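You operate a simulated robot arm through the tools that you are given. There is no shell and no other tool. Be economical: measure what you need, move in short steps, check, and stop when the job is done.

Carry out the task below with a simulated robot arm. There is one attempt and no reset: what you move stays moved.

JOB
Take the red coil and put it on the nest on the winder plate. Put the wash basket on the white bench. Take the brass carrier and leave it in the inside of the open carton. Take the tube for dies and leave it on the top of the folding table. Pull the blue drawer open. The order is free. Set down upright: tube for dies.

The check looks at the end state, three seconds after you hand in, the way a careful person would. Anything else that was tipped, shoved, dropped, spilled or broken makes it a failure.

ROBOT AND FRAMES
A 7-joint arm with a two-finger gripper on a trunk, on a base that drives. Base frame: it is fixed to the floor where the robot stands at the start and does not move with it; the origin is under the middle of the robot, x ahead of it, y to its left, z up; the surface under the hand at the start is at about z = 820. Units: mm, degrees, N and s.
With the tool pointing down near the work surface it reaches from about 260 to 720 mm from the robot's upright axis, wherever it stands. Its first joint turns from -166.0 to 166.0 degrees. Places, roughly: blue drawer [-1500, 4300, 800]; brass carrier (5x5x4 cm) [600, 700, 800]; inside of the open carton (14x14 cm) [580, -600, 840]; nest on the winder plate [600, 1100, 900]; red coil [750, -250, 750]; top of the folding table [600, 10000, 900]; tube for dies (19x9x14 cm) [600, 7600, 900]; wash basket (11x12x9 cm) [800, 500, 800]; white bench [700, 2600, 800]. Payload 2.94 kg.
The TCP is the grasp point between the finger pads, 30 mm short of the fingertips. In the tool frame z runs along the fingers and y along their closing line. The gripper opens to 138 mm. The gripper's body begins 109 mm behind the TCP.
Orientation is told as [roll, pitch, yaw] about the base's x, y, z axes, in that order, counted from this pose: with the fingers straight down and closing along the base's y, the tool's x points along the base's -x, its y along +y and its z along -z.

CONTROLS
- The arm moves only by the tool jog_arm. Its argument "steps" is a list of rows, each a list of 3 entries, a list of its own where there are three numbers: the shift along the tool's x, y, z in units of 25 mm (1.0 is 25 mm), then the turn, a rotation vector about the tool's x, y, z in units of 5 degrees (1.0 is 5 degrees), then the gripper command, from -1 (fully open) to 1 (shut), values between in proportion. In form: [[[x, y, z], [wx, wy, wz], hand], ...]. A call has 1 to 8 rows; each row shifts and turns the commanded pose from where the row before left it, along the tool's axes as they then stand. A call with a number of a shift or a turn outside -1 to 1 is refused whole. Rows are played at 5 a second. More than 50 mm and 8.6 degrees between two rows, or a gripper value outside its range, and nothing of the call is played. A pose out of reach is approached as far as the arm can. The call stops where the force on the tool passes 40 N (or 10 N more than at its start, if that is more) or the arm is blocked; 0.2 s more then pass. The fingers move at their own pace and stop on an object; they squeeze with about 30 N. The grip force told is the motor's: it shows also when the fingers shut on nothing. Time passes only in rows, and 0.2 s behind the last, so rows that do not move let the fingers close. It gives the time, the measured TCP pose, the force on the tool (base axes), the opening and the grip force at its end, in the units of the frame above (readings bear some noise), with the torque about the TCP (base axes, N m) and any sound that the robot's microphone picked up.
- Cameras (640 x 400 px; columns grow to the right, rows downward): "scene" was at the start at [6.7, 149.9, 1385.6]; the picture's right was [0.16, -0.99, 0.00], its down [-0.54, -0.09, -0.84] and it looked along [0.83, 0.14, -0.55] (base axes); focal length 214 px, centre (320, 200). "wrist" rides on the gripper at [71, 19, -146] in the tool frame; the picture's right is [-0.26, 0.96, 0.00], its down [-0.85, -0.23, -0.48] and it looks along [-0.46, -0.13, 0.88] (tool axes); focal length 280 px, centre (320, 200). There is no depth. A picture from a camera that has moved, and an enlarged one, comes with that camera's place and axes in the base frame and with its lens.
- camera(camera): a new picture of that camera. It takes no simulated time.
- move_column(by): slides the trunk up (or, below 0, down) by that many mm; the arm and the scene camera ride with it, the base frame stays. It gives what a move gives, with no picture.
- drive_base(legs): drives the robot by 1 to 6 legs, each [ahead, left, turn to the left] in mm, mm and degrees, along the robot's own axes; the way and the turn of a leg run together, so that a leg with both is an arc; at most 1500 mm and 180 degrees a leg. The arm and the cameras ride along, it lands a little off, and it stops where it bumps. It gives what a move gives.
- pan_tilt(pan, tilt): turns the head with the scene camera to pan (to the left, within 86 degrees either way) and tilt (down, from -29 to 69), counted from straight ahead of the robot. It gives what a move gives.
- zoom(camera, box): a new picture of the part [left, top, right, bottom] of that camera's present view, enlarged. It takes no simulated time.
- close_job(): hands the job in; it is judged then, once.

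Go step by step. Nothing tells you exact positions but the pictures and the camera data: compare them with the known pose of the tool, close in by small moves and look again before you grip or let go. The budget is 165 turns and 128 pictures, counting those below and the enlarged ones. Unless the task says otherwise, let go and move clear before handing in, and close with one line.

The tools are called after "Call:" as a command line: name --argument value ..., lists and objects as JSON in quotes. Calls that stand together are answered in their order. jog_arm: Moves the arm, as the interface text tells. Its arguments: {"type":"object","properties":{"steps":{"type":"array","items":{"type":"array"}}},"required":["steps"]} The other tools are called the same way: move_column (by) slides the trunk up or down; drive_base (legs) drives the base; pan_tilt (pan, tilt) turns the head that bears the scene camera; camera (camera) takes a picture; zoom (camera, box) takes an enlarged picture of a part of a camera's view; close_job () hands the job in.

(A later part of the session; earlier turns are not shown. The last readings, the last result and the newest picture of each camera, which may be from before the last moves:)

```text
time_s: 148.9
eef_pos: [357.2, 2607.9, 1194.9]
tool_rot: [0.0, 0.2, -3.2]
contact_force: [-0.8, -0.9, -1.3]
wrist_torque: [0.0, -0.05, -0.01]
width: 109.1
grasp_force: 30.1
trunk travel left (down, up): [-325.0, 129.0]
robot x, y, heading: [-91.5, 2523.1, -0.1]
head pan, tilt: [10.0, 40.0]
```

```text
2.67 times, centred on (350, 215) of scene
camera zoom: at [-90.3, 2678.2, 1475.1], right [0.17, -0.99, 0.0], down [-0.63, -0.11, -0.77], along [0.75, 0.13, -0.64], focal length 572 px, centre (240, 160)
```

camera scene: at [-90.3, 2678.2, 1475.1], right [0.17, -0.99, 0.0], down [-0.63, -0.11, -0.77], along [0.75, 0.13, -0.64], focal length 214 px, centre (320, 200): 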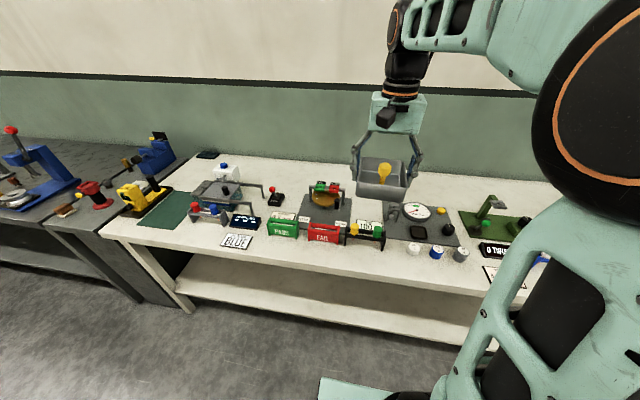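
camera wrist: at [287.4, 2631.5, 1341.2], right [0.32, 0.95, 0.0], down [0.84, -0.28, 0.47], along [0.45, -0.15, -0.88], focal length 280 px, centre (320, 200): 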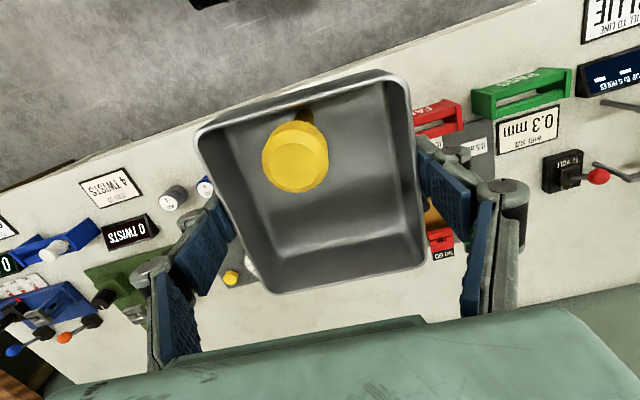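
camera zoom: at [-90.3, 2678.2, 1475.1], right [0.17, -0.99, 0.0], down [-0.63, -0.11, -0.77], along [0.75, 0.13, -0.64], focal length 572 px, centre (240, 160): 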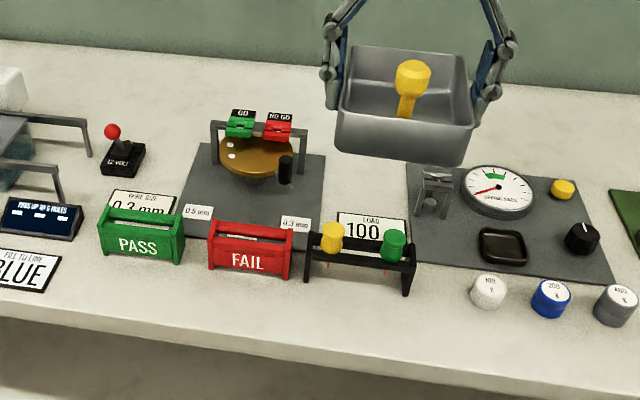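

The gap runs y≈2521–2658, with the plates ending at x≈718. Setting the basket at (745,2589) puts the fingers behind the plates. I'll drive closer.

Call:
drive_base --legs '[[150, 0, 0]]'

Call:
jog_arm --steps '[[[-0.9, 0, 0.4], [0, 0, -0.3], 1], [[-0.9, 0, 0.4], [0, 0, -0.3], 1], [[-1, 0, 0.5], [0, 0, 0], 1], [[-1, 0, 0.5], [0, 0, 0], 1], [[-1, -0.1, 0.6], [0, 0, 0], 1], [[-1, -0.1, 0.6], [0, 0, 0], 1], [[-1, -0.1, 0.6], [0, 0, 0], 1]]'

Call:
camera --camera "wrist"

Call:
camera --camera "scene"

```text
time_s: 150.3
eef_pos: [504.9, 2605.2, 1194.5]
tool_rot: [-0.1, 0.2, -3.3]
contact_force: [-0.1, -0.6, -0.9]
wrist_torque: [0.0, 0.0, -0.03]
width: 108.9
grasp_force: 29.8
trunk travel left (down, up): [-325.0, 129.0]
robot x, y, heading: [58.6, 2527.3, -0.2]
head pan, tilt: [10.0, 40.0]
```

```text
time_s: 151.9
eef_pos: [677.4, 2594.6, 1102.9]
tool_rot: [0.0, 0.2, -0.3]
contact_force: [0.1, 0.3, -0.4]
wrist_torque: [0.01, -0.01, 0.03]
width: 108.8
grasp_force: 29.2
trunk travel left (down, up): [-325.0, 129.0]
robot x, y, heading: [54.1, 2523.8, -0.4]
head pan, tilt: [10.0, 40.0]
```

```text
59 pictures are left
camera wrist: at [605.5, 2616.0, 1250.0], right [0.27, 0.96, 0.0], down [0.85, -0.23, 0.47], along [0.46, -0.13, -0.88], focal length 280 px, centre (320, 200)
```

wrist: 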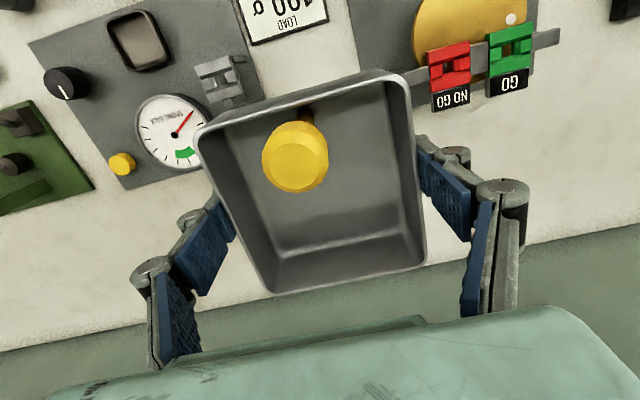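

```text
58 pictures are left
camera scene: at [59.1, 2677.4, 1475.1], right [0.17, -0.99, 0.0], down [-0.63, -0.11, -0.77], along [0.75, 0.13, -0.64], focal length 214 px, centre (320, 200)
```

scene: 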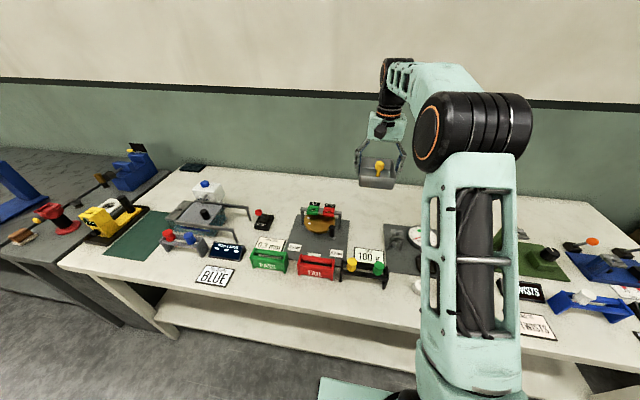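

Call:
jog_arm --steps '[[[-0.5, -0.05, 0.5], [0, 0, 0], 1], [[-0.6, -0.05, 0.6], [0, 0, 0], 1], [[-0.6, -0.05, 0.8], [0, 0, 0], 1], [[-0.6, -0.05, 0.8], [0, 0, 0], 1], [[-0.4, 0, 0.8], [0, 0, 0], 1], [[0, 0, 0.8], [0, 0, 0], 1]]'

Call:
camera --camera "wrist"

Call:
zoom --camera "scene" --box '[290, 110, 450, 280]'

```text
time_s: 153.3
eef_pos: [742.4, 2591.1, 996.5]
tool_rot: [0.0, 0.2, -0.3]
contact_force: [0.5, 0.3, -0.5]
wrist_torque: [-0.04, 0.01, -0.01]
width: 109.1
grasp_force: 30.0
trunk travel left (down, up): [-325.0, 129.0]
robot x, y, heading: [54.3, 2524.9, -0.4]
head pan, tilt: [10.0, 40.0]
```

```text
57 pictures are left
camera wrist: at [672.2, 2611.2, 1142.2], right [0.27, 0.96, 0.0], down [0.85, -0.23, 0.47], along [0.46, -0.13, -0.88], focal length 280 px, centre (320, 200)
```

wrist: 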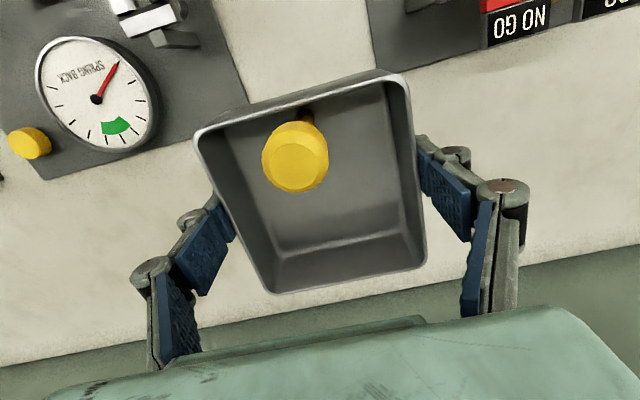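

```text
2.35 times, centred on (370, 195) of scene
camera zoom: at [58.7, 2677.4, 1475.1], right [0.17, -0.99, 0.0], down [-0.63, -0.11, -0.77], along [0.75, 0.13, -0.64], focal length 505 px, centre (202, 212)
```

zoom: 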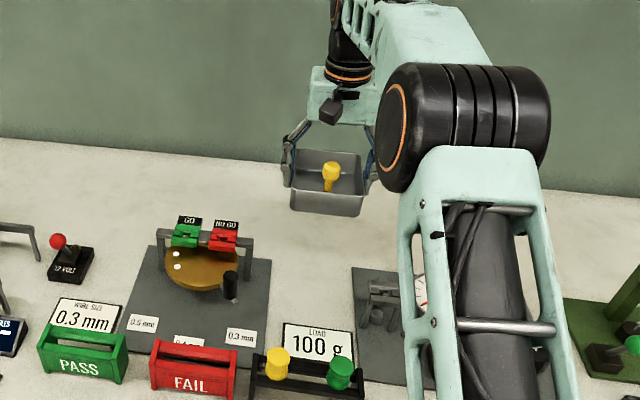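

The plate corners are at x≈700, y 2521 and 2663, and the basket is centred between them. I'll lower it.

Call:
jog_arm --steps '[[[0, 0, 1], [0, 0, 0], 1], [[0, 0, 1], [0, 0, 0], 1], [[0, 0, 1], [0, 0, 0], 1], [[0, 0, 0.8], [0, 0, 0], 1], [[0, 0, 0.5], [0, 0, 0], 1], [[0, 0, 0.3], [0, 0, 0], 1], [[0, 0, 0], [0, 0, 0], 1]]'

Call:
camera --camera "wrist"

```text
time_s: 154.9
eef_pos: [741.6, 2591.7, 879.9]
tool_rot: [0.0, 0.2, -0.3]
contact_force: [0.0, 0.0, -0.7]
wrist_torque: [0.03, 0.0, 0.0]
width: 108.9
grasp_force: 29.5
trunk travel left (down, up): [-325.0, 129.0]
robot x, y, heading: [56.8, 2528.0, -0.3]
head pan, tilt: [10.0, 40.0]
```

```text
55 pictures are left
camera wrist: at [670.9, 2611.7, 1027.4], right [0.27, 0.96, 0.0], down [0.85, -0.23, 0.47], along [0.46, -0.13, -0.88], focal length 280 px, centre (320, 200)
```

wrist: 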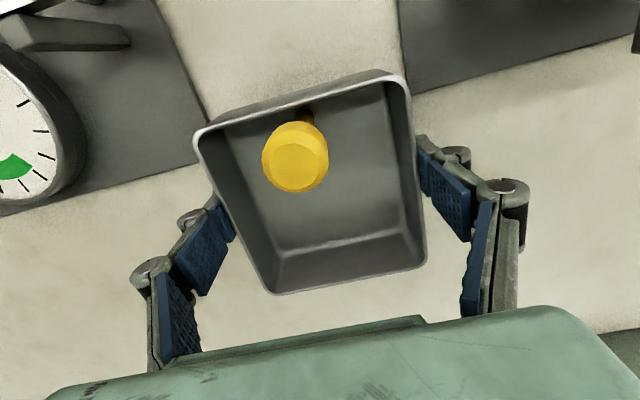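

Call:
jog_arm --steps '[[[0, 0, 0.3], [0, 0, 0], 1], [[0, 0, 0.2], [0, 0, 0], 1], [[0, 0, 0.12], [0, 0, 0], 1], [[0, 0, 0.12], [0, 0, 0], 1], [[0, 0, 0], [0, 0, 0], 1]]'

Call:
jog_arm --steps '[[[0, 0, 0.08], [0, 0, 0], 1], [[0, 0, 0.06], [0, 0, 0], 1], [[0, 0, 0], [0, 0, 0], 1]]'

```text
time_s: 156.1
eef_pos: [742.1, 2588.9, 863.7]
tool_rot: [-0.1, 0.2, -0.4]
contact_force: [0.5, 0.1, -0.3]
wrist_torque: [0.0, 0.02, 0.02]
width: 109.2
grasp_force: 30.1
trunk travel left (down, up): [-325.0, 129.0]
robot x, y, heading: [57.3, 2529.5, -0.2]
head pan, tilt: [10.0, 40.0]
```

```text
time_s: 156.9
eef_pos: [741.5, 2590.5, 859.2]
tool_rot: [0.0, 0.2, -0.4]
contact_force: [-0.4, 0.0, -1.0]
wrist_torque: [-0.03, 0.03, 0.01]
width: 109.0
grasp_force: 30.2
trunk travel left (down, up): [-325.0, 129.0]
robot x, y, heading: [55.6, 2527.6, -0.4]
head pan, tilt: [10.0, 40.0]
```

Call:
jog_arm --steps '[[[0, 0, 0.08], [0, 0, 0], 1], [[0, 0, 0.06], [0, 0, 0], 1], [[0, 0, 0.06], [0, 0, 0], 1], [[0, 0, 0], [0, 0, 0], 1]]'

```text
time_s: 157.9
eef_pos: [741.4, 2590.0, 856.9]
tool_rot: [0.0, 0.0, -0.3]
contact_force: [0.6, 0.9, 11.9]
wrist_torque: [-0.08, 0.61, -0.04]
width: 109.2
grasp_force: 29.7
trunk travel left (down, up): [-325.0, 129.0]
robot x, y, heading: [58.8, 2528.5, -0.2]
head pan, tilt: [10.0, 40.0]
```

It's in contact. I'll open and lift.

Call:
jog_arm --steps '[[[0, 0, 0], [0, 0, 0], -0.7], [[0, 0, 0], [0, 0, 0], -0.85], [[0, 0, 0], [0, 0, 0], -0.85], [[0, 0, -0.4], [0, 0, 0], -0.85], [[0, 0, -1], [0, 0, 0], -0.85], [[0, 0, -1], [0, 0, 0], -0.85], [[0, 0, -1], [0, 0, 0], -0.85], [[0, 0, -1], [0, 0, 0], -0.85]]'

Call:
camera --camera "wrist"

```text
time_s: 159.7
eef_pos: [743.3, 2589.2, 965.3]
tool_rot: [-0.1, 0.2, -0.4]
contact_force: [0.2, 0.4, 0.0]
wrist_torque: [0.02, 0.0, 0.01]
width: 127.7
grasp_force: 0.2
trunk travel left (down, up): [-325.0, 129.0]
robot x, y, heading: [58.4, 2526.3, -0.3]
head pan, tilt: [10.0, 40.0]
```

```text
54 pictures are left
camera wrist: at [671.4, 2611.0, 1111.1], right [0.27, 0.96, 0.0], down [0.85, -0.23, 0.47], along [0.46, -0.13, -0.88], focal length 280 px, centre (320, 200)
```

wrist: 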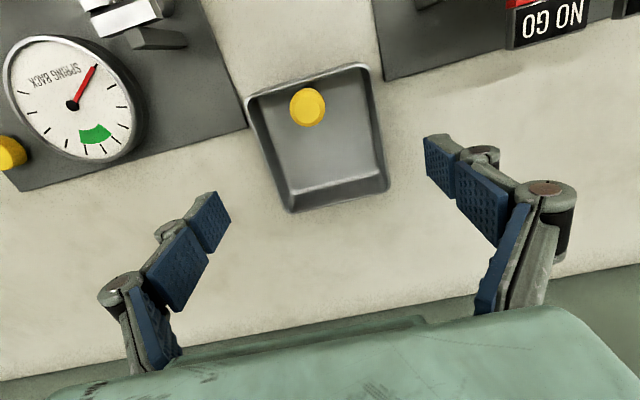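

The basket is on the white bench and clear of the other things. I'll retract, back off and look towards the blue drawer across the aisle.

Call:
jog_arm --steps '[[[0, 0, -1], [0, 0, 0], -0.85], [[0, 0, -1], [0, 0, 0], -0.85], [[0.5, 0, -1], [0, 0, 0], -0.85], [[1, 0, -1], [0, 0, 0], -0.85], [[1, 0, -1], [0, 0, 0], -0.85], [[1, 0, -1], [0, 0, 0], -0.85], [[1, 0, -1], [0, 0, 0], -0.85], [[1, 0, -1], [0, 0, 0], -0.85]]'

Call:
jog_arm --steps '[[[1, 0, -1], [0, 0, 0], -0.85], [[1, 0, 0], [0, 0, 0], -0.85], [[1, 0, 0], [0, 0, 0], -0.85], [[1, 0, 0], [0, 0, 0], -0.85], [[1, 0, 0], [0, 0, 0], -0.85], [[1, 0, 0], [0, 0, 0], -0.85], [[1, 0, 0], [0, 0, 0], -0.85]]'

Call:
drive_base --legs '[[-350, 0, 0], [0, 0, 90]]'

Call:
pan_tilt --pan 30 --tilt 20

Call:
camera --camera "scene"

```text
time_s: 161.5
eef_pos: [605.1, 2590.3, 1165.5]
tool_rot: [0.0, 0.2, -0.3]
contact_force: [0.0, 0.4, 0.0]
wrist_torque: [0.01, 0.05, 0.01]
width: 127.6
grasp_force: 0.1
trunk travel left (down, up): [-325.0, 129.0]
robot x, y, heading: [54.9, 2527.8, -0.2]
head pan, tilt: [10.0, 40.0]
```

```text
time_s: 163.1
eef_pos: [430.7, 2591.7, 1190.3]
tool_rot: [-0.1, 0.1, -0.2]
contact_force: [0.0, -0.1, -0.8]
wrist_torque: [-0.03, 0.03, 0.01]
width: 127.6
grasp_force: 0.0
trunk travel left (down, up): [-325.0, 129.0]
robot x, y, heading: [56.2, 2528.9, 0.1]
head pan, tilt: [10.0, 40.0]
```

```text
time_s: 169.2
eef_pos: [-356.5, 2905.5, 1190.5]
tool_rot: [-0.1, 0.2, 89.3]
contact_force: [-0.7, 0.3, -0.5]
wrist_torque: [0.0, 0.0, -0.01]
width: 127.9
grasp_force: 0.0
trunk travel left (down, up): [-325.0, 129.0]
robot x, y, heading: [-296.2, 2528.0, 89.5]
head pan, tilt: [10.0, 40.0]
```

```text
time_s: 170.0
eef_pos: [-357.3, 2904.8, 1192.0]
tool_rot: [0.0, 0.2, 89.3]
contact_force: [-0.4, -1.0, -0.1]
wrist_torque: [0.01, 0.01, -0.02]
width: 127.6
grasp_force: 0.1
trunk travel left (down, up): [-325.0, 129.0]
robot x, y, heading: [-295.9, 2530.8, 89.2]
head pan, tilt: [30.0, 20.0]
```

```text
53 pictures are left
camera scene: at [-478.0, 2532.0, 1506.4], right [0.87, 0.49, 0.0], down [0.17, -0.3, -0.94], along [-0.46, 0.82, -0.34], focal length 214 px, centre (320, 200)
```

scene: 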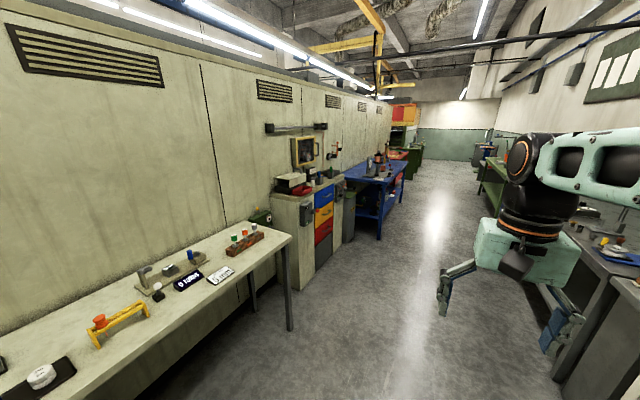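

Call:
zoom --camera "scene" --box '[260, 160, 360, 290]'

```text
3.08 times, centred on (310, 225) of scene
camera zoom: at [-478.0, 2532.0, 1506.4], right [0.87, 0.49, 0.0], down [0.17, -0.3, -0.94], along [-0.46, 0.82, -0.34], focal length 660 px, centre (351, 123)
```

zoom: 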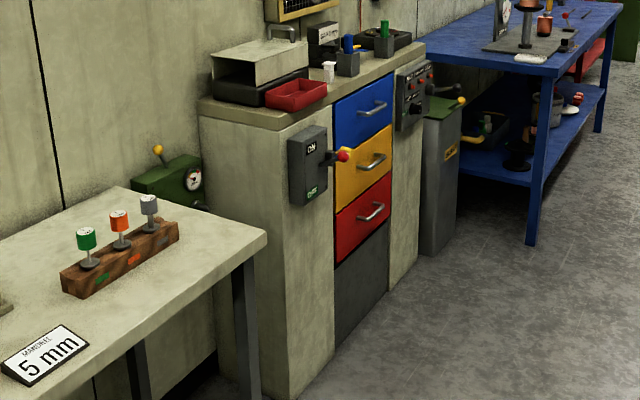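

The blue drawer has a silver bar handle and faces the aisle, roughly at (-1430,4370,840). I'll drive there and face it.

Call:
drive_base --legs '[[1500, 0, 0], [330, 300, 0], [0, 0, 90]]'

Call:
pan_tilt --pan 0 --tilt 35

Call:
camera --camera "scene"

Call:
camera --camera "wrist"

```text
time_s: 184.0
eef_pos: [-940.7, 4303.0, 1190.0]
tool_rot: [0.0, 0.2, 178.6]
contact_force: [-0.7, -0.1, 0.2]
wrist_torque: [0.03, 0.03, -0.01]
width: 127.7
grasp_force: 0.1
trunk travel left (down, up): [-325.0, 129.0]
robot x, y, heading: [-565.5, 4361.6, 178.4]
head pan, tilt: [30.0, 20.0]
```

```text
time_s: 185.0
eef_pos: [-940.0, 4304.2, 1189.8]
tool_rot: [-0.1, 0.2, 178.3]
contact_force: [0.1, -0.6, -0.1]
wrist_torque: [-0.04, -0.01, 0.0]
width: 127.6
grasp_force: 0.0
trunk travel left (down, up): [-325.0, 129.0]
robot x, y, heading: [-565.0, 4361.6, 178.2]
head pan, tilt: [0.0, 35.0]
```

```text
51 pictures are left
camera scene: at [-577.3, 4212.4, 1488.6], right [-0.12, 0.99, 0.0], down [0.51, 0.06, -0.86], along [-0.85, -0.1, -0.52], focal length 214 px, centre (320, 200)
```

scene: 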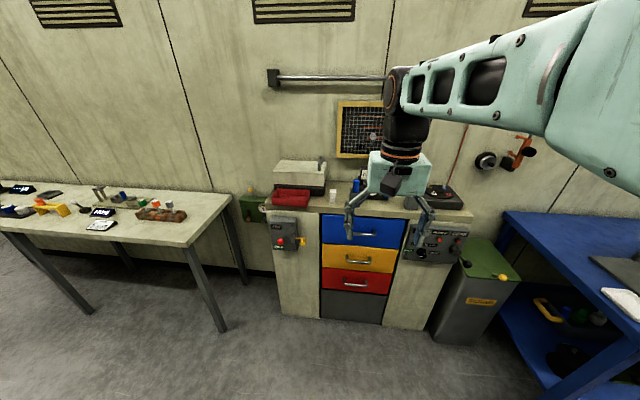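

```text
50 pictures are left
camera wrist: at [-870.8, 4283.7, 1336.4], right [-0.29, -0.96, 0.0], down [-0.84, 0.25, 0.47], along [-0.45, 0.14, -0.88], focal length 280 px, centre (320, 200)
```

wrist: 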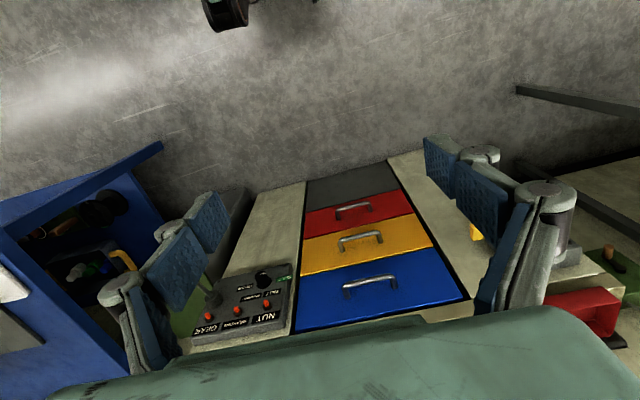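

The blue drawer's handle is a horizontal bar near (-1430,4330,788). I'll point the fingers forward with a vertical closing line, first turning the hand 90° about its axis and lowering the trunk.

Call:
jog_arm --steps '[[[0, 0, 0], [0, 0, 1], -0.5], [[0, 0, 0], [0, 0, 1], -0.5], [[0, 0, 0], [0, 0, 1], -0.5], [[0, 0, 0], [0, 0, 1], -0.5], [[0, 0, 0], [0, 0, 1], -0.5], [[0, 0, 0], [0, 0, 1], -0.5], [[0, 0, 0], [0, 0, 1], -0.5], [[0, 0, 0], [0, 0, 1], -0.5]]'

Call:
jog_arm --steps '[[[0, 0, 0], [0, 0, 1], -0.5], [[0, 0, 0], [0, 0, 1], -0.5], [[0, 0, 0], [0, 0, 1], -0.5], [[0, 0, 0], [0, 0, 1], -0.5], [[0, 0, 0], [0, 0, 1], -0.5], [[0, 0, 0], [0, 0, 1], -0.5], [[0, 0, 0], [0, 0, 1], -0.5], [[0, 0, 0], [0, 0, 1], -0.5]]'

Call:
jog_arm --steps '[[[0, 0, 0], [0, 0, 1], -0.5], [[0, 0, 0], [0, 0, 1], -0.5], [[0, 0.6, 0.05], [-1, 0, 0], -0.5], [[0, 0.6, 0.1], [-1, 0, 0], -0.5], [[0, 0.6, 0.15], [-1, 0, 0], -0.5], [[0, 0.55, 0.2], [-1, 0, 0], -0.5], [[0, 0.55, 0.25], [-1, 0, 0], -0.5], [[0, 0.5, 0.3], [-1, 0, 0], -0.5]]'

Call:
jog_arm --steps '[[[0, 0.5, 0.35], [-1, 0, 0], -0.5], [[0, 0.45, 0.4], [-1, 0, 0], -0.5], [[0, 0.45, 0.45], [-1, 0, 0], -0.5], [[0, 0.4, 0.45], [-1, 0, 0], -0.5], [[0, 0.35, 0.5], [-1, 0, 0], -0.5], [[0, 0.3, 0.5], [-1, 0, 0], -0.5], [[0, 0.25, 0.55], [-1, 0, 0], -0.5], [[0, 0.2, 0.55], [-1, 0, 0], -0.5]]'

```text
time_s: 186.8
eef_pos: [-941.8, 4302.7, 1188.4]
tool_rot: [-0.4, 0.3, 138.5]
contact_force: [0.0, 0.9, 0.0]
wrist_torque: [0.03, 0.01, 0.0]
width: 103.4
grasp_force: 0.0
trunk travel left (down, up): [-325.0, 129.0]
robot x, y, heading: [-562.0, 4359.5, 178.7]
head pan, tilt: [0.0, 35.0]
```

```text
time_s: 188.6
eef_pos: [-940.4, 4302.2, 1187.7]
tool_rot: [-0.7, 0.0, 98.3]
contact_force: [-0.1, -0.2, -0.1]
wrist_torque: [-0.03, 0.03, 0.0]
width: 103.5
grasp_force: 0.0
trunk travel left (down, up): [-325.0, 129.0]
robot x, y, heading: [-565.0, 4361.6, 178.7]
head pan, tilt: [0.0, 35.0]
```

```text
time_s: 190.6
eef_pos: [-1036.2, 4302.6, 1131.1]
tool_rot: [23.0, 0.1, 88.9]
contact_force: [-0.8, 0.0, -1.1]
wrist_torque: [-0.01, 0.0, -0.01]
width: 103.7
grasp_force: 0.1
trunk travel left (down, up): [-325.0, 129.0]
robot x, y, heading: [-564.5, 4359.9, 178.7]
head pan, tilt: [0.0, 35.0]
stopped in row 8: the arm was blocked; the commanded pose is now the measured one
```

```text
time_s: 192.3
eef_pos: [-1113.3, 4204.9, 1114.5]
tool_rot: [55.2, 14.2, 99.3]
contact_force: [0.2, 0.1, -0.4]
wrist_torque: [0.01, 0.05, 0.03]
width: 103.2
grasp_force: 0.0
out of reach, approached as far as the arm can: row 6, 7
trunk travel left (down, up): [-325.0, 129.0]
robot x, y, heading: [-563.8, 4358.3, 178.6]
head pan, tilt: [0.0, 35.0]
stopped in row 8: the arm was blocked; the commanded pose is now the measured one
```

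The arm was blocked partway through turning, probably at a joint limit. I'll look.

Call:
camera --camera "scene"

Call:
camera --camera "wrist"

```text
49 pictures are left
camera scene: at [-569.4, 4184.0, 1490.7], right [-0.44, 0.9, 0.0], down [0.45, 0.22, -0.87], along [-0.78, -0.38, -0.5], focal length 214 px, centre (320, 200)
```

scene: 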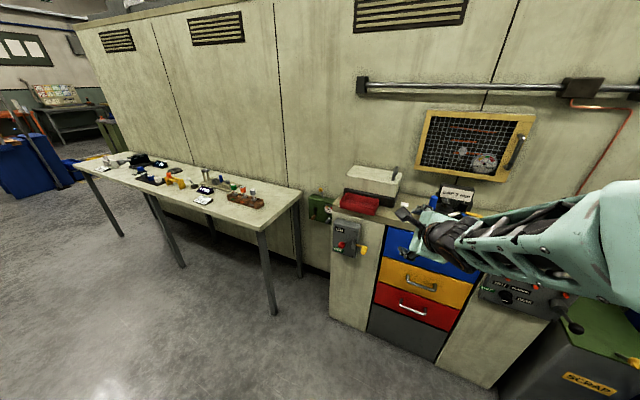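

```text
48 pictures are left
camera wrist: at [-999.4, 4180.3, 1227.8], right [-0.62, 0.35, 0.7], down [0.38, 0.92, -0.13], along [-0.69, 0.19, -0.7], focal length 280 px, centre (320, 200)
```

wrist: 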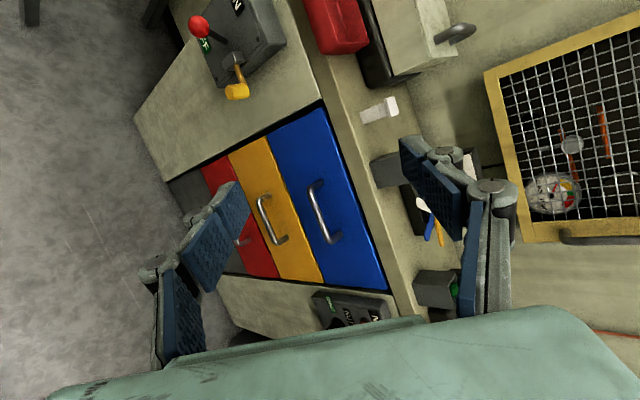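

The elbow got crowded by turning too close to the trunk. I'll lower the trunk, then extend forward while straightening the hand.

Call:
move_column --by -200

Call:
jog_arm --steps '[[[-0.89, 0.55, 0.41], [0, 0, 0], -0.5], [[-0.89, 0.55, 0.41], [0, 0, 0], -0.5], [[-0.89, 0.55, 0.41], [0, -0.4, -0.2], -0.5], [[-0.89, 0.55, 0.41], [0, -0.4, -0.2], -0.5]]'

```text
time_s: 194.5
eef_pos: [-1114.0, 4206.8, 913.1]
tool_rot: [55.1, 14.1, 99.2]
contact_force: [1.2, -0.5, -0.4]
wrist_torque: [0.01, 0.1, 0.03]
width: 103.6
grasp_force: 0.0
trunk travel left (down, up): [-125.0, 329.0]
robot x, y, heading: [-565.8, 4357.6, 178.8]
head pan, tilt: [0.0, 35.0]
```

```text
time_s: 195.5
eef_pos: [-1191.6, 4287.3, 914.5]
tool_rot: [54.8, 10.0, 97.0]
contact_force: [-0.1, 0.3, 1.0]
wrist_torque: [0.01, -0.01, 0.0]
width: 103.5
grasp_force: 0.0
trunk travel left (down, up): [-125.0, 329.0]
robot x, y, heading: [-564.2, 4358.6, 178.5]
head pan, tilt: [0.0, 35.0]
```

Call:
jog_arm --steps '[[[-0.46, -0.22, 0.6], [-0.1, -0.8, -0.3], -0.5], [[-0.46, -0.22, 0.6], [-0.1, -0.8, -0.3], -0.5], [[-0.3, -0.3, 0.6], [-0.1, -0.7, -0.3], -0.5], [[0, -0.3, 0.5], [0, 0, 0], -0.5]]'

Call:
camera --camera "wrist"

Call:
camera --camera "scene"

```text
time_s: 196.5
eef_pos: [-1225.6, 4310.1, 856.8]
tool_rot: [55.7, -0.3, 90.1]
contact_force: [0.0, 0.0, -0.9]
wrist_torque: [0.0, 0.0, -0.01]
width: 103.3
grasp_force: 0.0
trunk travel left (down, up): [-125.0, 329.0]
robot x, y, heading: [-559.6, 4361.4, 178.6]
head pan, tilt: [0.0, 35.0]
```

```text
47 pictures are left
camera wrist: at [-1116.1, 4240.6, 954.5], right [-0.54, 0.26, 0.8], down [0.52, 0.85, 0.08], along [-0.66, 0.46, -0.6], focal length 280 px, centre (320, 200)
```

wrist: 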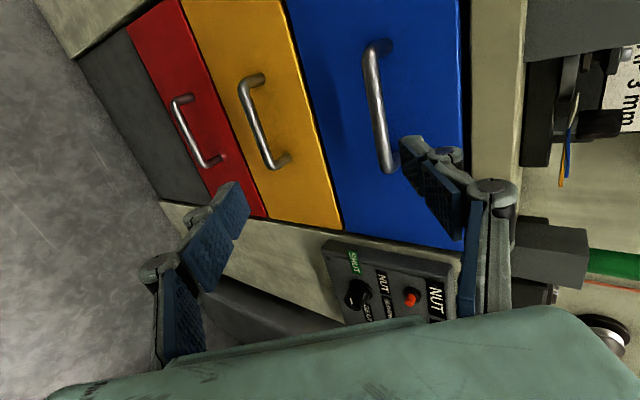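

```text
46 pictures are left
camera scene: at [-575.9, 4225.4, 1282.7], right [0.03, 1.0, 0.0], down [0.57, -0.01, -0.82], along [-0.82, 0.02, -0.57], focal length 214 px, centre (320, 200)
```

scene: 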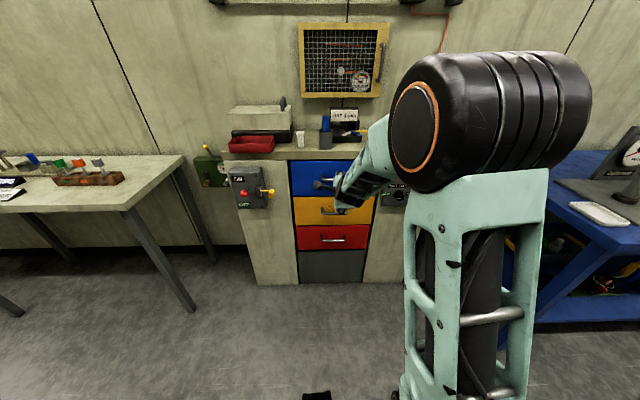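

The hand is straight now, with the fingers forward and 34° down. The bar is near (-1400,4318,819), so I'll approach to about 60 mm short and look.

Call:
jog_arm --steps '[[[-0.08, 0.67, 0.93], [0, 0, 0], 0], [[-0.08, 0.67, 0.93], [0, 0, 0], 0.2], [[-0.08, 0.67, 0.93], [0, 0, 0], 0.3], [[-0.08, 0.67, 0.93], [0, 0, 0], 0.3], [[0, 0, 0], [0, 0, 0], 0.3]]'

Call:
camera --camera "wrist"

Call:
zoom --camera "scene" --box '[260, 130, 410, 230]'

```text
time_s: 197.7
eef_pos: [-1340.7, 4318.4, 859.6]
tool_rot: [55.7, -0.5, 90.2]
contact_force: [-0.4, 0.2, 0.9]
wrist_torque: [-0.01, 0.02, 0.04]
width: 48.4
grasp_force: 0.1
trunk travel left (down, up): [-125.0, 329.0]
robot x, y, heading: [-565.8, 4364.8, 178.8]
head pan, tilt: [0.0, 35.0]
```

```text
45 pictures are left
camera wrist: at [-1231.4, 4248.4, 957.9], right [-0.55, 0.26, 0.8], down [0.52, 0.85, 0.08], along [-0.66, 0.46, -0.6], focal length 280 px, centre (320, 200)
```

wrist: 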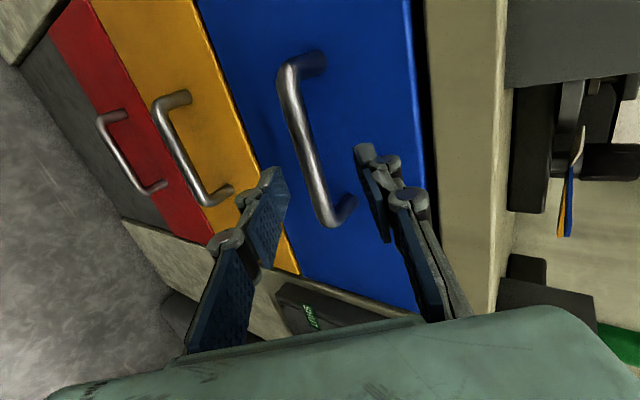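

```text
4.00 times, centred on (335, 180) of scene
camera zoom: at [-576.0, 4225.3, 1282.6], right [0.03, 1.0, 0.0], down [0.57, -0.01, -0.82], along [-0.82, 0.02, -0.57], focal length 858 px, centre (260, 280)
```

zoom: 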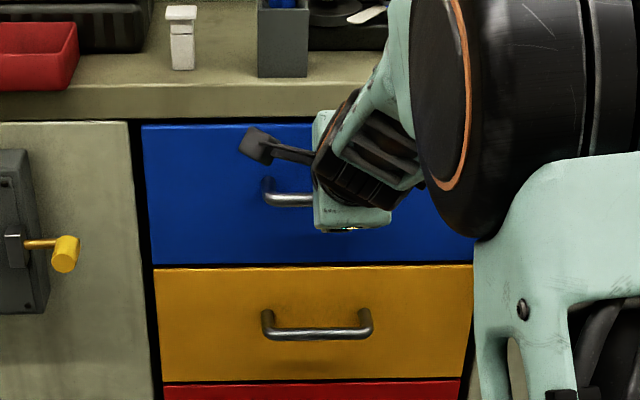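

The bar lies almost on the finger axis, about 55 mm ahead of the TCP. I'll advance 40 mm along the fingers and close.

Call:
jog_arm --steps '[[[0, -0.1, 0.8], [0, 0, 0], 0.3], [[0, 0, 0.5], [0, 0, 0], 0.3], [[0, 0, 0.3], [0, 0, 0], 0.3], [[0, 0, 0], [0, 0, 0], 0.3]]'

Call:
camera --camera "wrist"

```text
time_s: 198.7
eef_pos: [-1373.0, 4317.9, 835.8]
tool_rot: [55.6, -0.4, 90.1]
contact_force: [0.1, -0.2, -0.5]
wrist_torque: [0.0, 0.03, 0.01]
width: 48.1
grasp_force: 0.0
trunk travel left (down, up): [-125.0, 329.0]
robot x, y, heading: [-565.6, 4360.3, 178.9]
head pan, tilt: [0.0, 35.0]
```

```text
43 pictures are left
camera wrist: at [-1263.0, 4248.3, 933.2], right [-0.54, 0.26, 0.8], down [0.52, 0.85, 0.08], along [-0.66, 0.46, -0.6], focal length 280 px, centre (320, 200)
```

wrist: 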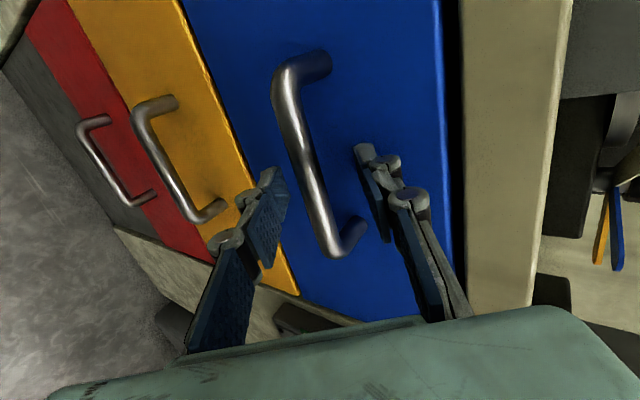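

The bar sits between the pads. Closing.

Call:
jog_arm --steps '[[[0, 0, 0.1], [0, 0, 0], 0.5], [[0, 0, 0], [0, 0, 0], 0.7], [[0, 0, 0], [0, 0, 0], 1], [[0, 0, 0], [0, 0, 0], 1], [[0, 0, 0], [0, 0, 0], 1]]'

Call:
camera --camera "wrist"

```text
time_s: 199.9
eef_pos: [-1372.1, 4319.1, 830.2]
tool_rot: [55.3, -0.2, 90.2]
contact_force: [17.6, 2.3, -13.6]
wrist_torque: [0.04, -0.23, -0.02]
width: 14.7
grasp_force: 40.6
trunk travel left (down, up): [-125.0, 329.0]
robot x, y, heading: [-561.8, 4358.7, 178.6]
head pan, tilt: [0.0, 35.0]
```

```text
42 pictures are left
camera wrist: at [-1264.1, 4248.4, 928.6], right [-0.55, 0.26, 0.79], down [0.52, 0.85, 0.09], along [-0.65, 0.46, -0.6], focal length 280 px, centre (320, 200)
```

wrist: 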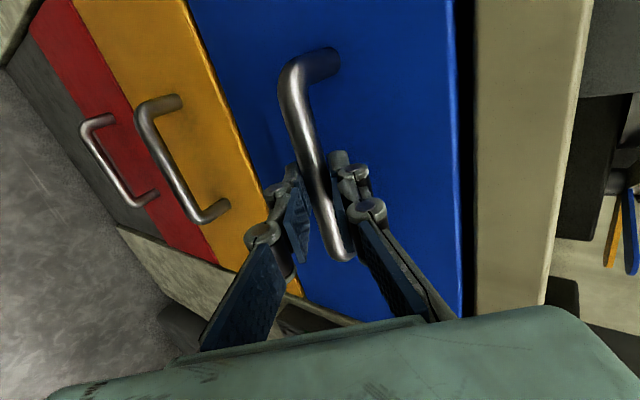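

The handle is gripped. I'll pull by backing the base.

Call:
drive_base --legs '[[-60, 0, 0]]'

Call:
camera --camera "wrist"

```text
time_s: 200.8
eef_pos: [-1316.3, 4316.8, 829.7]
tool_rot: [55.4, -0.3, 90.1]
contact_force: [2.2, 6.3, -20.8]
wrist_torque: [0.03, -0.17, -0.06]
width: 14.4
grasp_force: 40.6
trunk travel left (down, up): [-125.0, 329.0]
robot x, y, heading: [-500.3, 4357.9, 178.5]
head pan, tilt: [0.0, 35.0]
```

```text
41 pictures are left
camera wrist: at [-1206.1, 4248.1, 928.3], right [-0.55, 0.26, 0.8], down [0.52, 0.85, 0.09], along [-0.65, 0.46, -0.6], focal length 280 px, centre (320, 200)
```

wrist: 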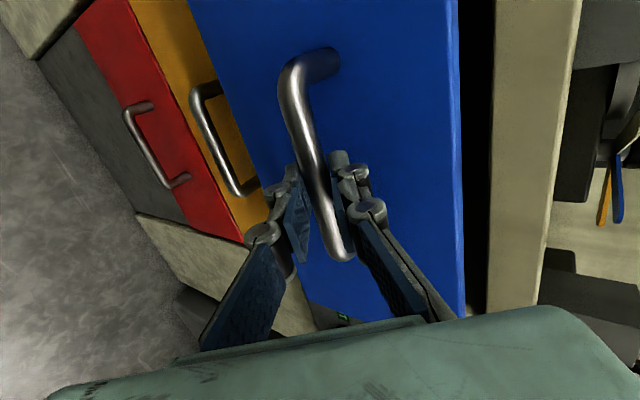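

The drawer is sliding open. I'll pull further.

Call:
drive_base --legs '[[-110, 0, 0]]'

Call:
drive_base --legs '[[-70, 0, 0]]'

Call:
camera --camera "wrist"

Call:
camera --camera "scene"

```text
time_s: 202.0
eef_pos: [-1204.6, 4317.6, 829.3]
tool_rot: [55.3, -0.4, 89.9]
contact_force: [2.1, 11.7, -9.5]
wrist_torque: [0.19, -0.1, -0.18]
width: 14.7
grasp_force: 40.8
trunk travel left (down, up): [-125.0, 329.0]
robot x, y, heading: [-395.0, 4354.0, 178.4]
head pan, tilt: [0.0, 35.0]
```

```text
time_s: 203.0
eef_pos: [-1132.7, 4316.9, 829.8]
tool_rot: [55.3, -0.6, 89.7]
contact_force: [1.6, 7.3, -3.7]
wrist_torque: [0.49, -0.05, -0.55]
width: 14.6
grasp_force: 40.9
trunk travel left (down, up): [-125.0, 329.0]
robot x, y, heading: [-325.0, 4353.8, 178.4]
head pan, tilt: [0.0, 35.0]
```

```text
40 pictures are left
camera wrist: at [-1025.2, 4247.2, 928.5], right [-0.55, 0.26, 0.8], down [0.53, 0.85, 0.09], along [-0.65, 0.47, -0.6], focal length 280 px, centre (320, 200)
```

wrist: 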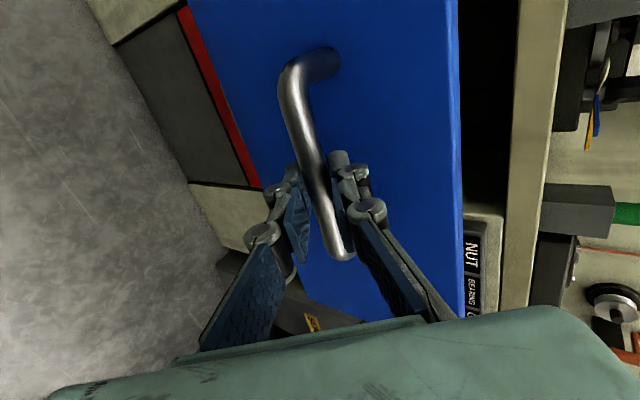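

```text
39 pictures are left
camera scene: at [-336.8, 4219.9, 1282.7], right [0.03, 1.0, 0.0], down [0.57, -0.02, -0.82], along [-0.82, 0.02, -0.57], focal length 214 px, centre (320, 200)
```

scene: 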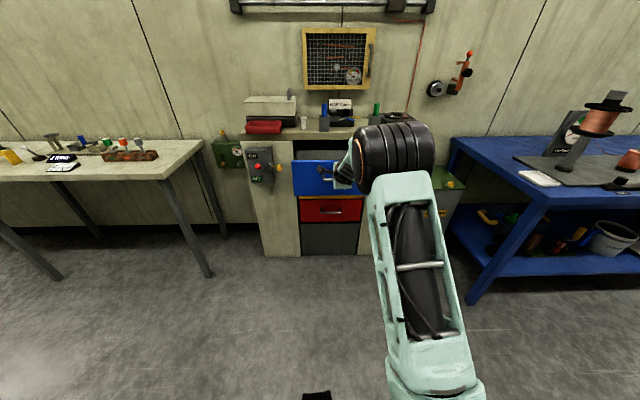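

The drawer is open by about 240 mm. I'll release the handle and withdraw along the finger axis.

Call:
jog_arm --steps '[[[0, 0, 0], [0, 0, 0], 0.6], [[0, 0, 0], [0, 0, 0], 0.3], [[0, 0, 0], [0, 0, 0], 0.3], [[0, 0, -0.5], [0, 0, 0], 0.3], [[0, 0, -1], [0, 0, 0], 0.3], [[0, 0, -1], [0, 0, 0], 0.3], [[0, 0, -1], [0, 0, 0], 0.3]]'

Call:
camera --camera "wrist"

```text
time_s: 204.6
eef_pos: [-1062.4, 4317.5, 879.6]
tool_rot: [55.3, -0.6, 89.8]
contact_force: [-0.6, -0.7, -0.3]
wrist_torque: [0.02, 0.07, -0.04]
width: 48.2
grasp_force: 0.1
trunk travel left (down, up): [-125.0, 329.0]
robot x, y, heading: [-325.8, 4352.8, 178.6]
head pan, tilt: [0.0, 35.0]
```

```text
38 pictures are left
camera wrist: at [-953.2, 4245.7, 977.8], right [-0.55, 0.26, 0.8], down [0.53, 0.85, 0.09], along [-0.65, 0.47, -0.6], focal length 280 px, centre (320, 200)
```

wrist: 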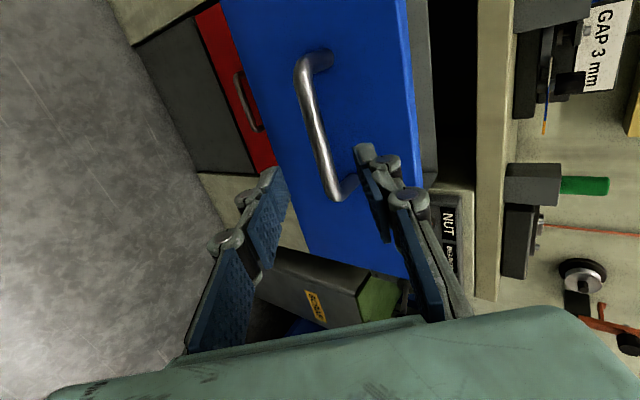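

The drawer stays open. I'll raise the trunk, back away and return the hand to pointing straight down.

Call:
drive_base --legs '[[-120, 0, 0]]'

Call:
move_column --by 200

Call:
jog_arm --steps '[[[0, -0.55, -0.7], [1, 0, 0], 0], [[0, -0.6, -0.7], [1, 0, 0], 0], [[0, -0.65, -0.6], [1, 0, 0], 0], [[0, -0.7, -0.55], [1, 0, 0], 0], [[0, -0.75, -0.5], [1, 0, 0], 0], [[0, -0.8, -0.4], [1, 0, 0], 0], [[0, -0.8, -0.35], [1, 0, 0], 0], [[0, -0.85, -0.25], [1, 0, 0], 0]]'

Call:
jog_arm --steps '[[[0, -0.85, -0.2], [1, 0, 0], 0], [[0, -0.85, -0.1], [1, 0, 0], 0], [[0, -0.8, 0], [1, 0, 0], 0], [[0, 0, 0], [0, 0, -1], 0], [[0, 0, 0], [0, 0, -1], 0], [[0, 0, 0], [0, 0, -1], 0], [[0, 0, 0], [0, 0, -1], 0], [[0, 0, 0], [0, 0, -1], 0]]'

Call:
jog_arm --steps '[[[0, 0, 0], [0, 0, -1], 0], [[0, 0, 0], [0, 0, -1], 0], [[0, 0, 0], [0, 0, -1], 0], [[0, 0, 0], [0, 0, -1], 0], [[0, 0, 0], [0, 0, -1], 0], [[0, 0, 0], [0, 0, -1], 0], [[0, 0, 0], [0, 0, -1], 0], [[0, 0, 0], [0, 0, -1], 0]]'

Call:
jog_arm --steps '[[[0, 0, 0], [0, 0, -1], 0], [[0, 0, 0], [0, 0, -1], 0], [[0, 0, 0], [0, 0, -1], 0], [[0, 0, 0], [0, 0, -1], 0], [[0, 0, 0], [0, 0, -1], -1]]'

```text
time_s: 205.9
eef_pos: [-942.7, 4315.5, 879.1]
tool_rot: [55.2, -0.5, 89.7]
contact_force: [0.2, -0.3, -0.3]
wrist_torque: [-0.01, -0.01, 0.01]
width: 48.4
grasp_force: 0.0
trunk travel left (down, up): [-125.0, 329.0]
robot x, y, heading: [-204.5, 4352.4, 178.3]
head pan, tilt: [0.0, 35.0]
```

```text
time_s: 208.0
eef_pos: [-942.7, 4314.6, 1079.2]
tool_rot: [55.2, -0.6, 89.7]
contact_force: [0.4, -0.1, -0.1]
wrist_torque: [0.03, -0.02, 0.03]
width: 48.0
grasp_force: 0.1
trunk travel left (down, up): [-325.0, 129.0]
robot x, y, heading: [-209.5, 4350.6, 178.8]
head pan, tilt: [0.0, 35.0]
```

```text
time_s: 209.8
eef_pos: [-762.9, 4313.3, 1071.9]
tool_rot: [15.3, -0.5, 89.8]
contact_force: [-0.6, -0.4, -0.6]
wrist_torque: [0.0, -0.02, 0.02]
width: 68.9
grasp_force: 0.1
trunk travel left (down, up): [-325.0, 129.0]
robot x, y, heading: [-203.1, 4350.3, 178.6]
head pan, tilt: [0.0, 35.0]
```

```text
time_s: 211.6
eef_pos: [-700.4, 4312.5, 1067.9]
tool_rot: [0.1, -0.8, 114.8]
contact_force: [-0.5, 0.2, -0.9]
wrist_torque: [0.01, -0.03, -0.02]
width: 69.1
grasp_force: 0.0
trunk travel left (down, up): [-325.0, 129.0]
robot x, y, heading: [-204.8, 4351.2, 178.4]
head pan, tilt: [0.0, 35.0]
```

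```text
time_s: 213.4
eef_pos: [-702.5, 4312.9, 1068.4]
tool_rot: [-0.2, -0.5, 154.9]
contact_force: [0.3, 0.2, -0.2]
wrist_torque: [0.0, 0.05, -0.01]
width: 69.1
grasp_force: 0.0
trunk travel left (down, up): [-325.0, 129.0]
robot x, y, heading: [-203.8, 4348.5, 178.4]
head pan, tilt: [0.0, 35.0]
```

```text
time_s: 214.6
eef_pos: [-701.3, 4313.6, 1067.5]
tool_rot: [-0.6, -0.4, 179.8]
contact_force: [0.3, 0.0, 0.0]
wrist_torque: [0.0, -0.02, 0.01]
width: 123.9
grasp_force: 0.1
trunk travel left (down, up): [-325.0, 129.0]
robot x, y, heading: [-205.5, 4347.6, 178.7]
head pan, tilt: [0.0, 35.0]
```

The hand points down again. I'll raise it, turn along the aisle and drive towards the tube near (600,7600).

Call:
jog_arm --steps '[[[0.5, 0, -1], [0, 0, 0], -1], [[0.5, 0, -1], [0, 0, 0], -1], [[0.5, 0, -1], [0, 0, 0], -1], [[0.5, 0, -1], [0, 0, 0], -1]]'

Call:
drive_base --legs '[[0, 0, -88.6], [0, 60, 0], [1500, 0, 0], [1100, 0, 0]]'

Call:
pan_tilt --pan -20 --tilt 25

Call:
camera --camera "scene"

```text
time_s: 215.6
eef_pos: [-650.6, 4312.9, 1166.9]
tool_rot: [-0.5, -0.4, 179.7]
contact_force: [-0.1, 0.5, 0.1]
wrist_torque: [-0.02, 0.03, 0.02]
width: 137.9
grasp_force: 0.0
trunk travel left (down, up): [-325.0, 129.0]
robot x, y, heading: [-199.3, 4350.5, 178.5]
head pan, tilt: [0.0, 35.0]
```

```text
time_s: 232.8
eef_pos: [-306.9, 7388.1, 1166.0]
tool_rot: [-0.5, -0.4, 90.9]
contact_force: [0.1, 0.4, 0.4]
wrist_torque: [0.0, 0.02, 0.0]
width: 138.1
grasp_force: 0.0
trunk travel left (down, up): [-325.0, 129.0]
robot x, y, heading: [-256.4, 6947.1, 89.8]
head pan, tilt: [0.0, 35.0]
```

```text
time_s: 233.7
eef_pos: [-306.7, 7388.8, 1165.4]
tool_rot: [-0.6, -0.5, 90.8]
contact_force: [0.9, -0.1, -0.2]
wrist_torque: [0.0, 0.0, 0.03]
width: 137.9
grasp_force: 0.0
trunk travel left (down, up): [-325.0, 129.0]
robot x, y, heading: [-254.7, 6943.8, 89.7]
head pan, tilt: [-20.0, 25.0]
```

```text
37 pictures are left
camera scene: at [-363.7, 6950.9, 1498.4], right [0.94, -0.35, 0.0], down [-0.15, -0.4, -0.91], along [0.32, 0.85, -0.42], focal length 214 px, centre (320, 200)
```

scene: 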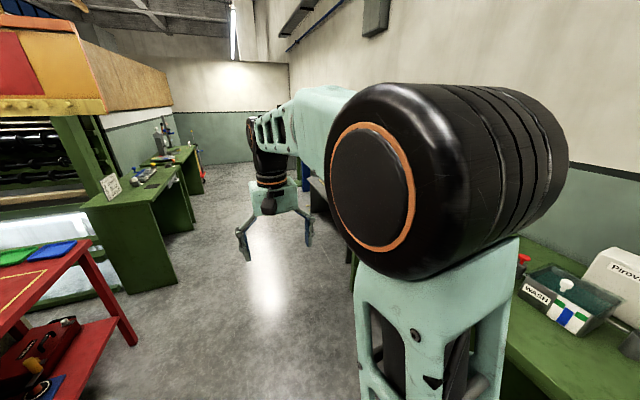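

Call:
drive_base --legs '[[400, 0, 0], [0, 0, -90]]'

Call:
pan_tilt --pan 25 --tilt 35

Call:
camera --camera "scene"

```text
time_s: 239.9
eef_pos: [188.7, 7391.3, 1165.5]
tool_rot: [-0.6, -0.3, 1.3]
contact_force: [-0.4, -0.6, 0.0]
wrist_torque: [-0.04, -0.03, -0.01]
width: 138.0
grasp_force: 0.0
trunk travel left (down, up): [-325.0, 129.0]
robot x, y, heading: [-256.5, 7339.6, -0.1]
head pan, tilt: [-20.0, 25.0]
```

```text
time_s: 241.1
eef_pos: [187.8, 7392.1, 1166.9]
tool_rot: [-0.5, -0.4, 1.2]
contact_force: [-0.7, 0.9, -0.3]
wrist_torque: [0.05, 0.0, 0.0]
width: 137.9
grasp_force: 0.0
trunk travel left (down, up): [-325.0, 129.0]
robot x, y, heading: [-258.5, 7343.6, -0.3]
head pan, tilt: [25.0, 35.0]
```

```text
36 pictures are left
camera scene: at [-257.5, 7513.6, 1482.7], right [0.42, -0.91, 0.0], down [-0.52, -0.24, -0.82], along [0.74, 0.34, -0.57], focal length 214 px, centre (320, 200)
```

scene: 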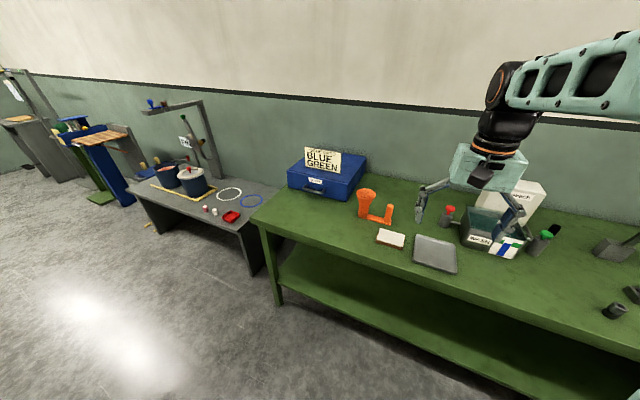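

The orange piece near (550,7600) fits the tube for dies. I'll enlarge it and also check the far tables.

Call:
zoom --camera "scene" --box '[340, 170, 430, 250]'

Call:
zoom --camera "scene" --box '[0, 60, 280, 250]'

```text
5.00 times, centred on (385, 210) of scene
camera zoom: at [-257.5, 7513.6, 1482.7], right [0.42, -0.91, 0.0], down [-0.52, -0.24, -0.82], along [0.74, 0.34, -0.57], focal length 1072 px, centre (-5, 150)
```

zoom: 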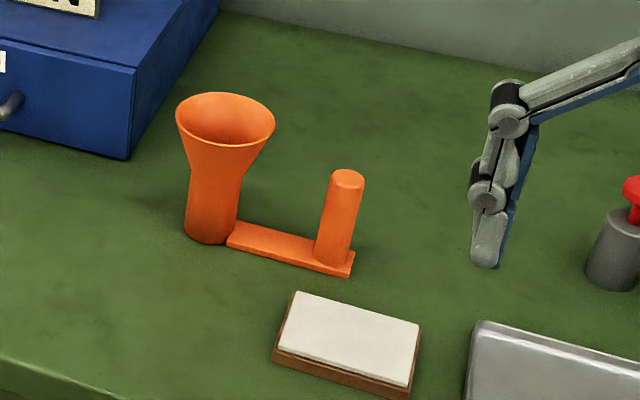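

```text
2.11 times, centred on (140, 155) of scene
camera zoom: at [-257.5, 7513.6, 1482.7], right [0.42, -0.91, 0.0], down [-0.52, -0.24, -0.82], along [0.74, 0.34, -0.57], focal length 452 px, centre (699, 295)
```

zoom: 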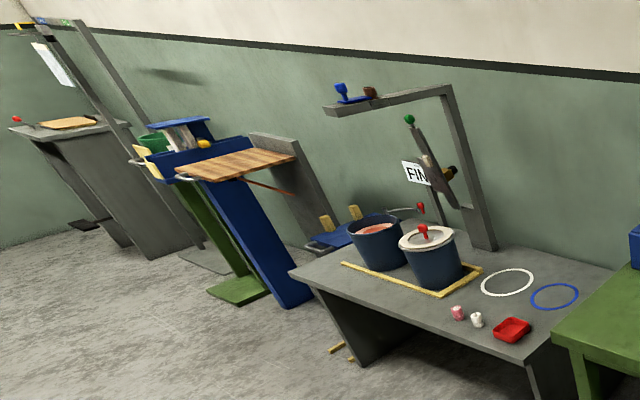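

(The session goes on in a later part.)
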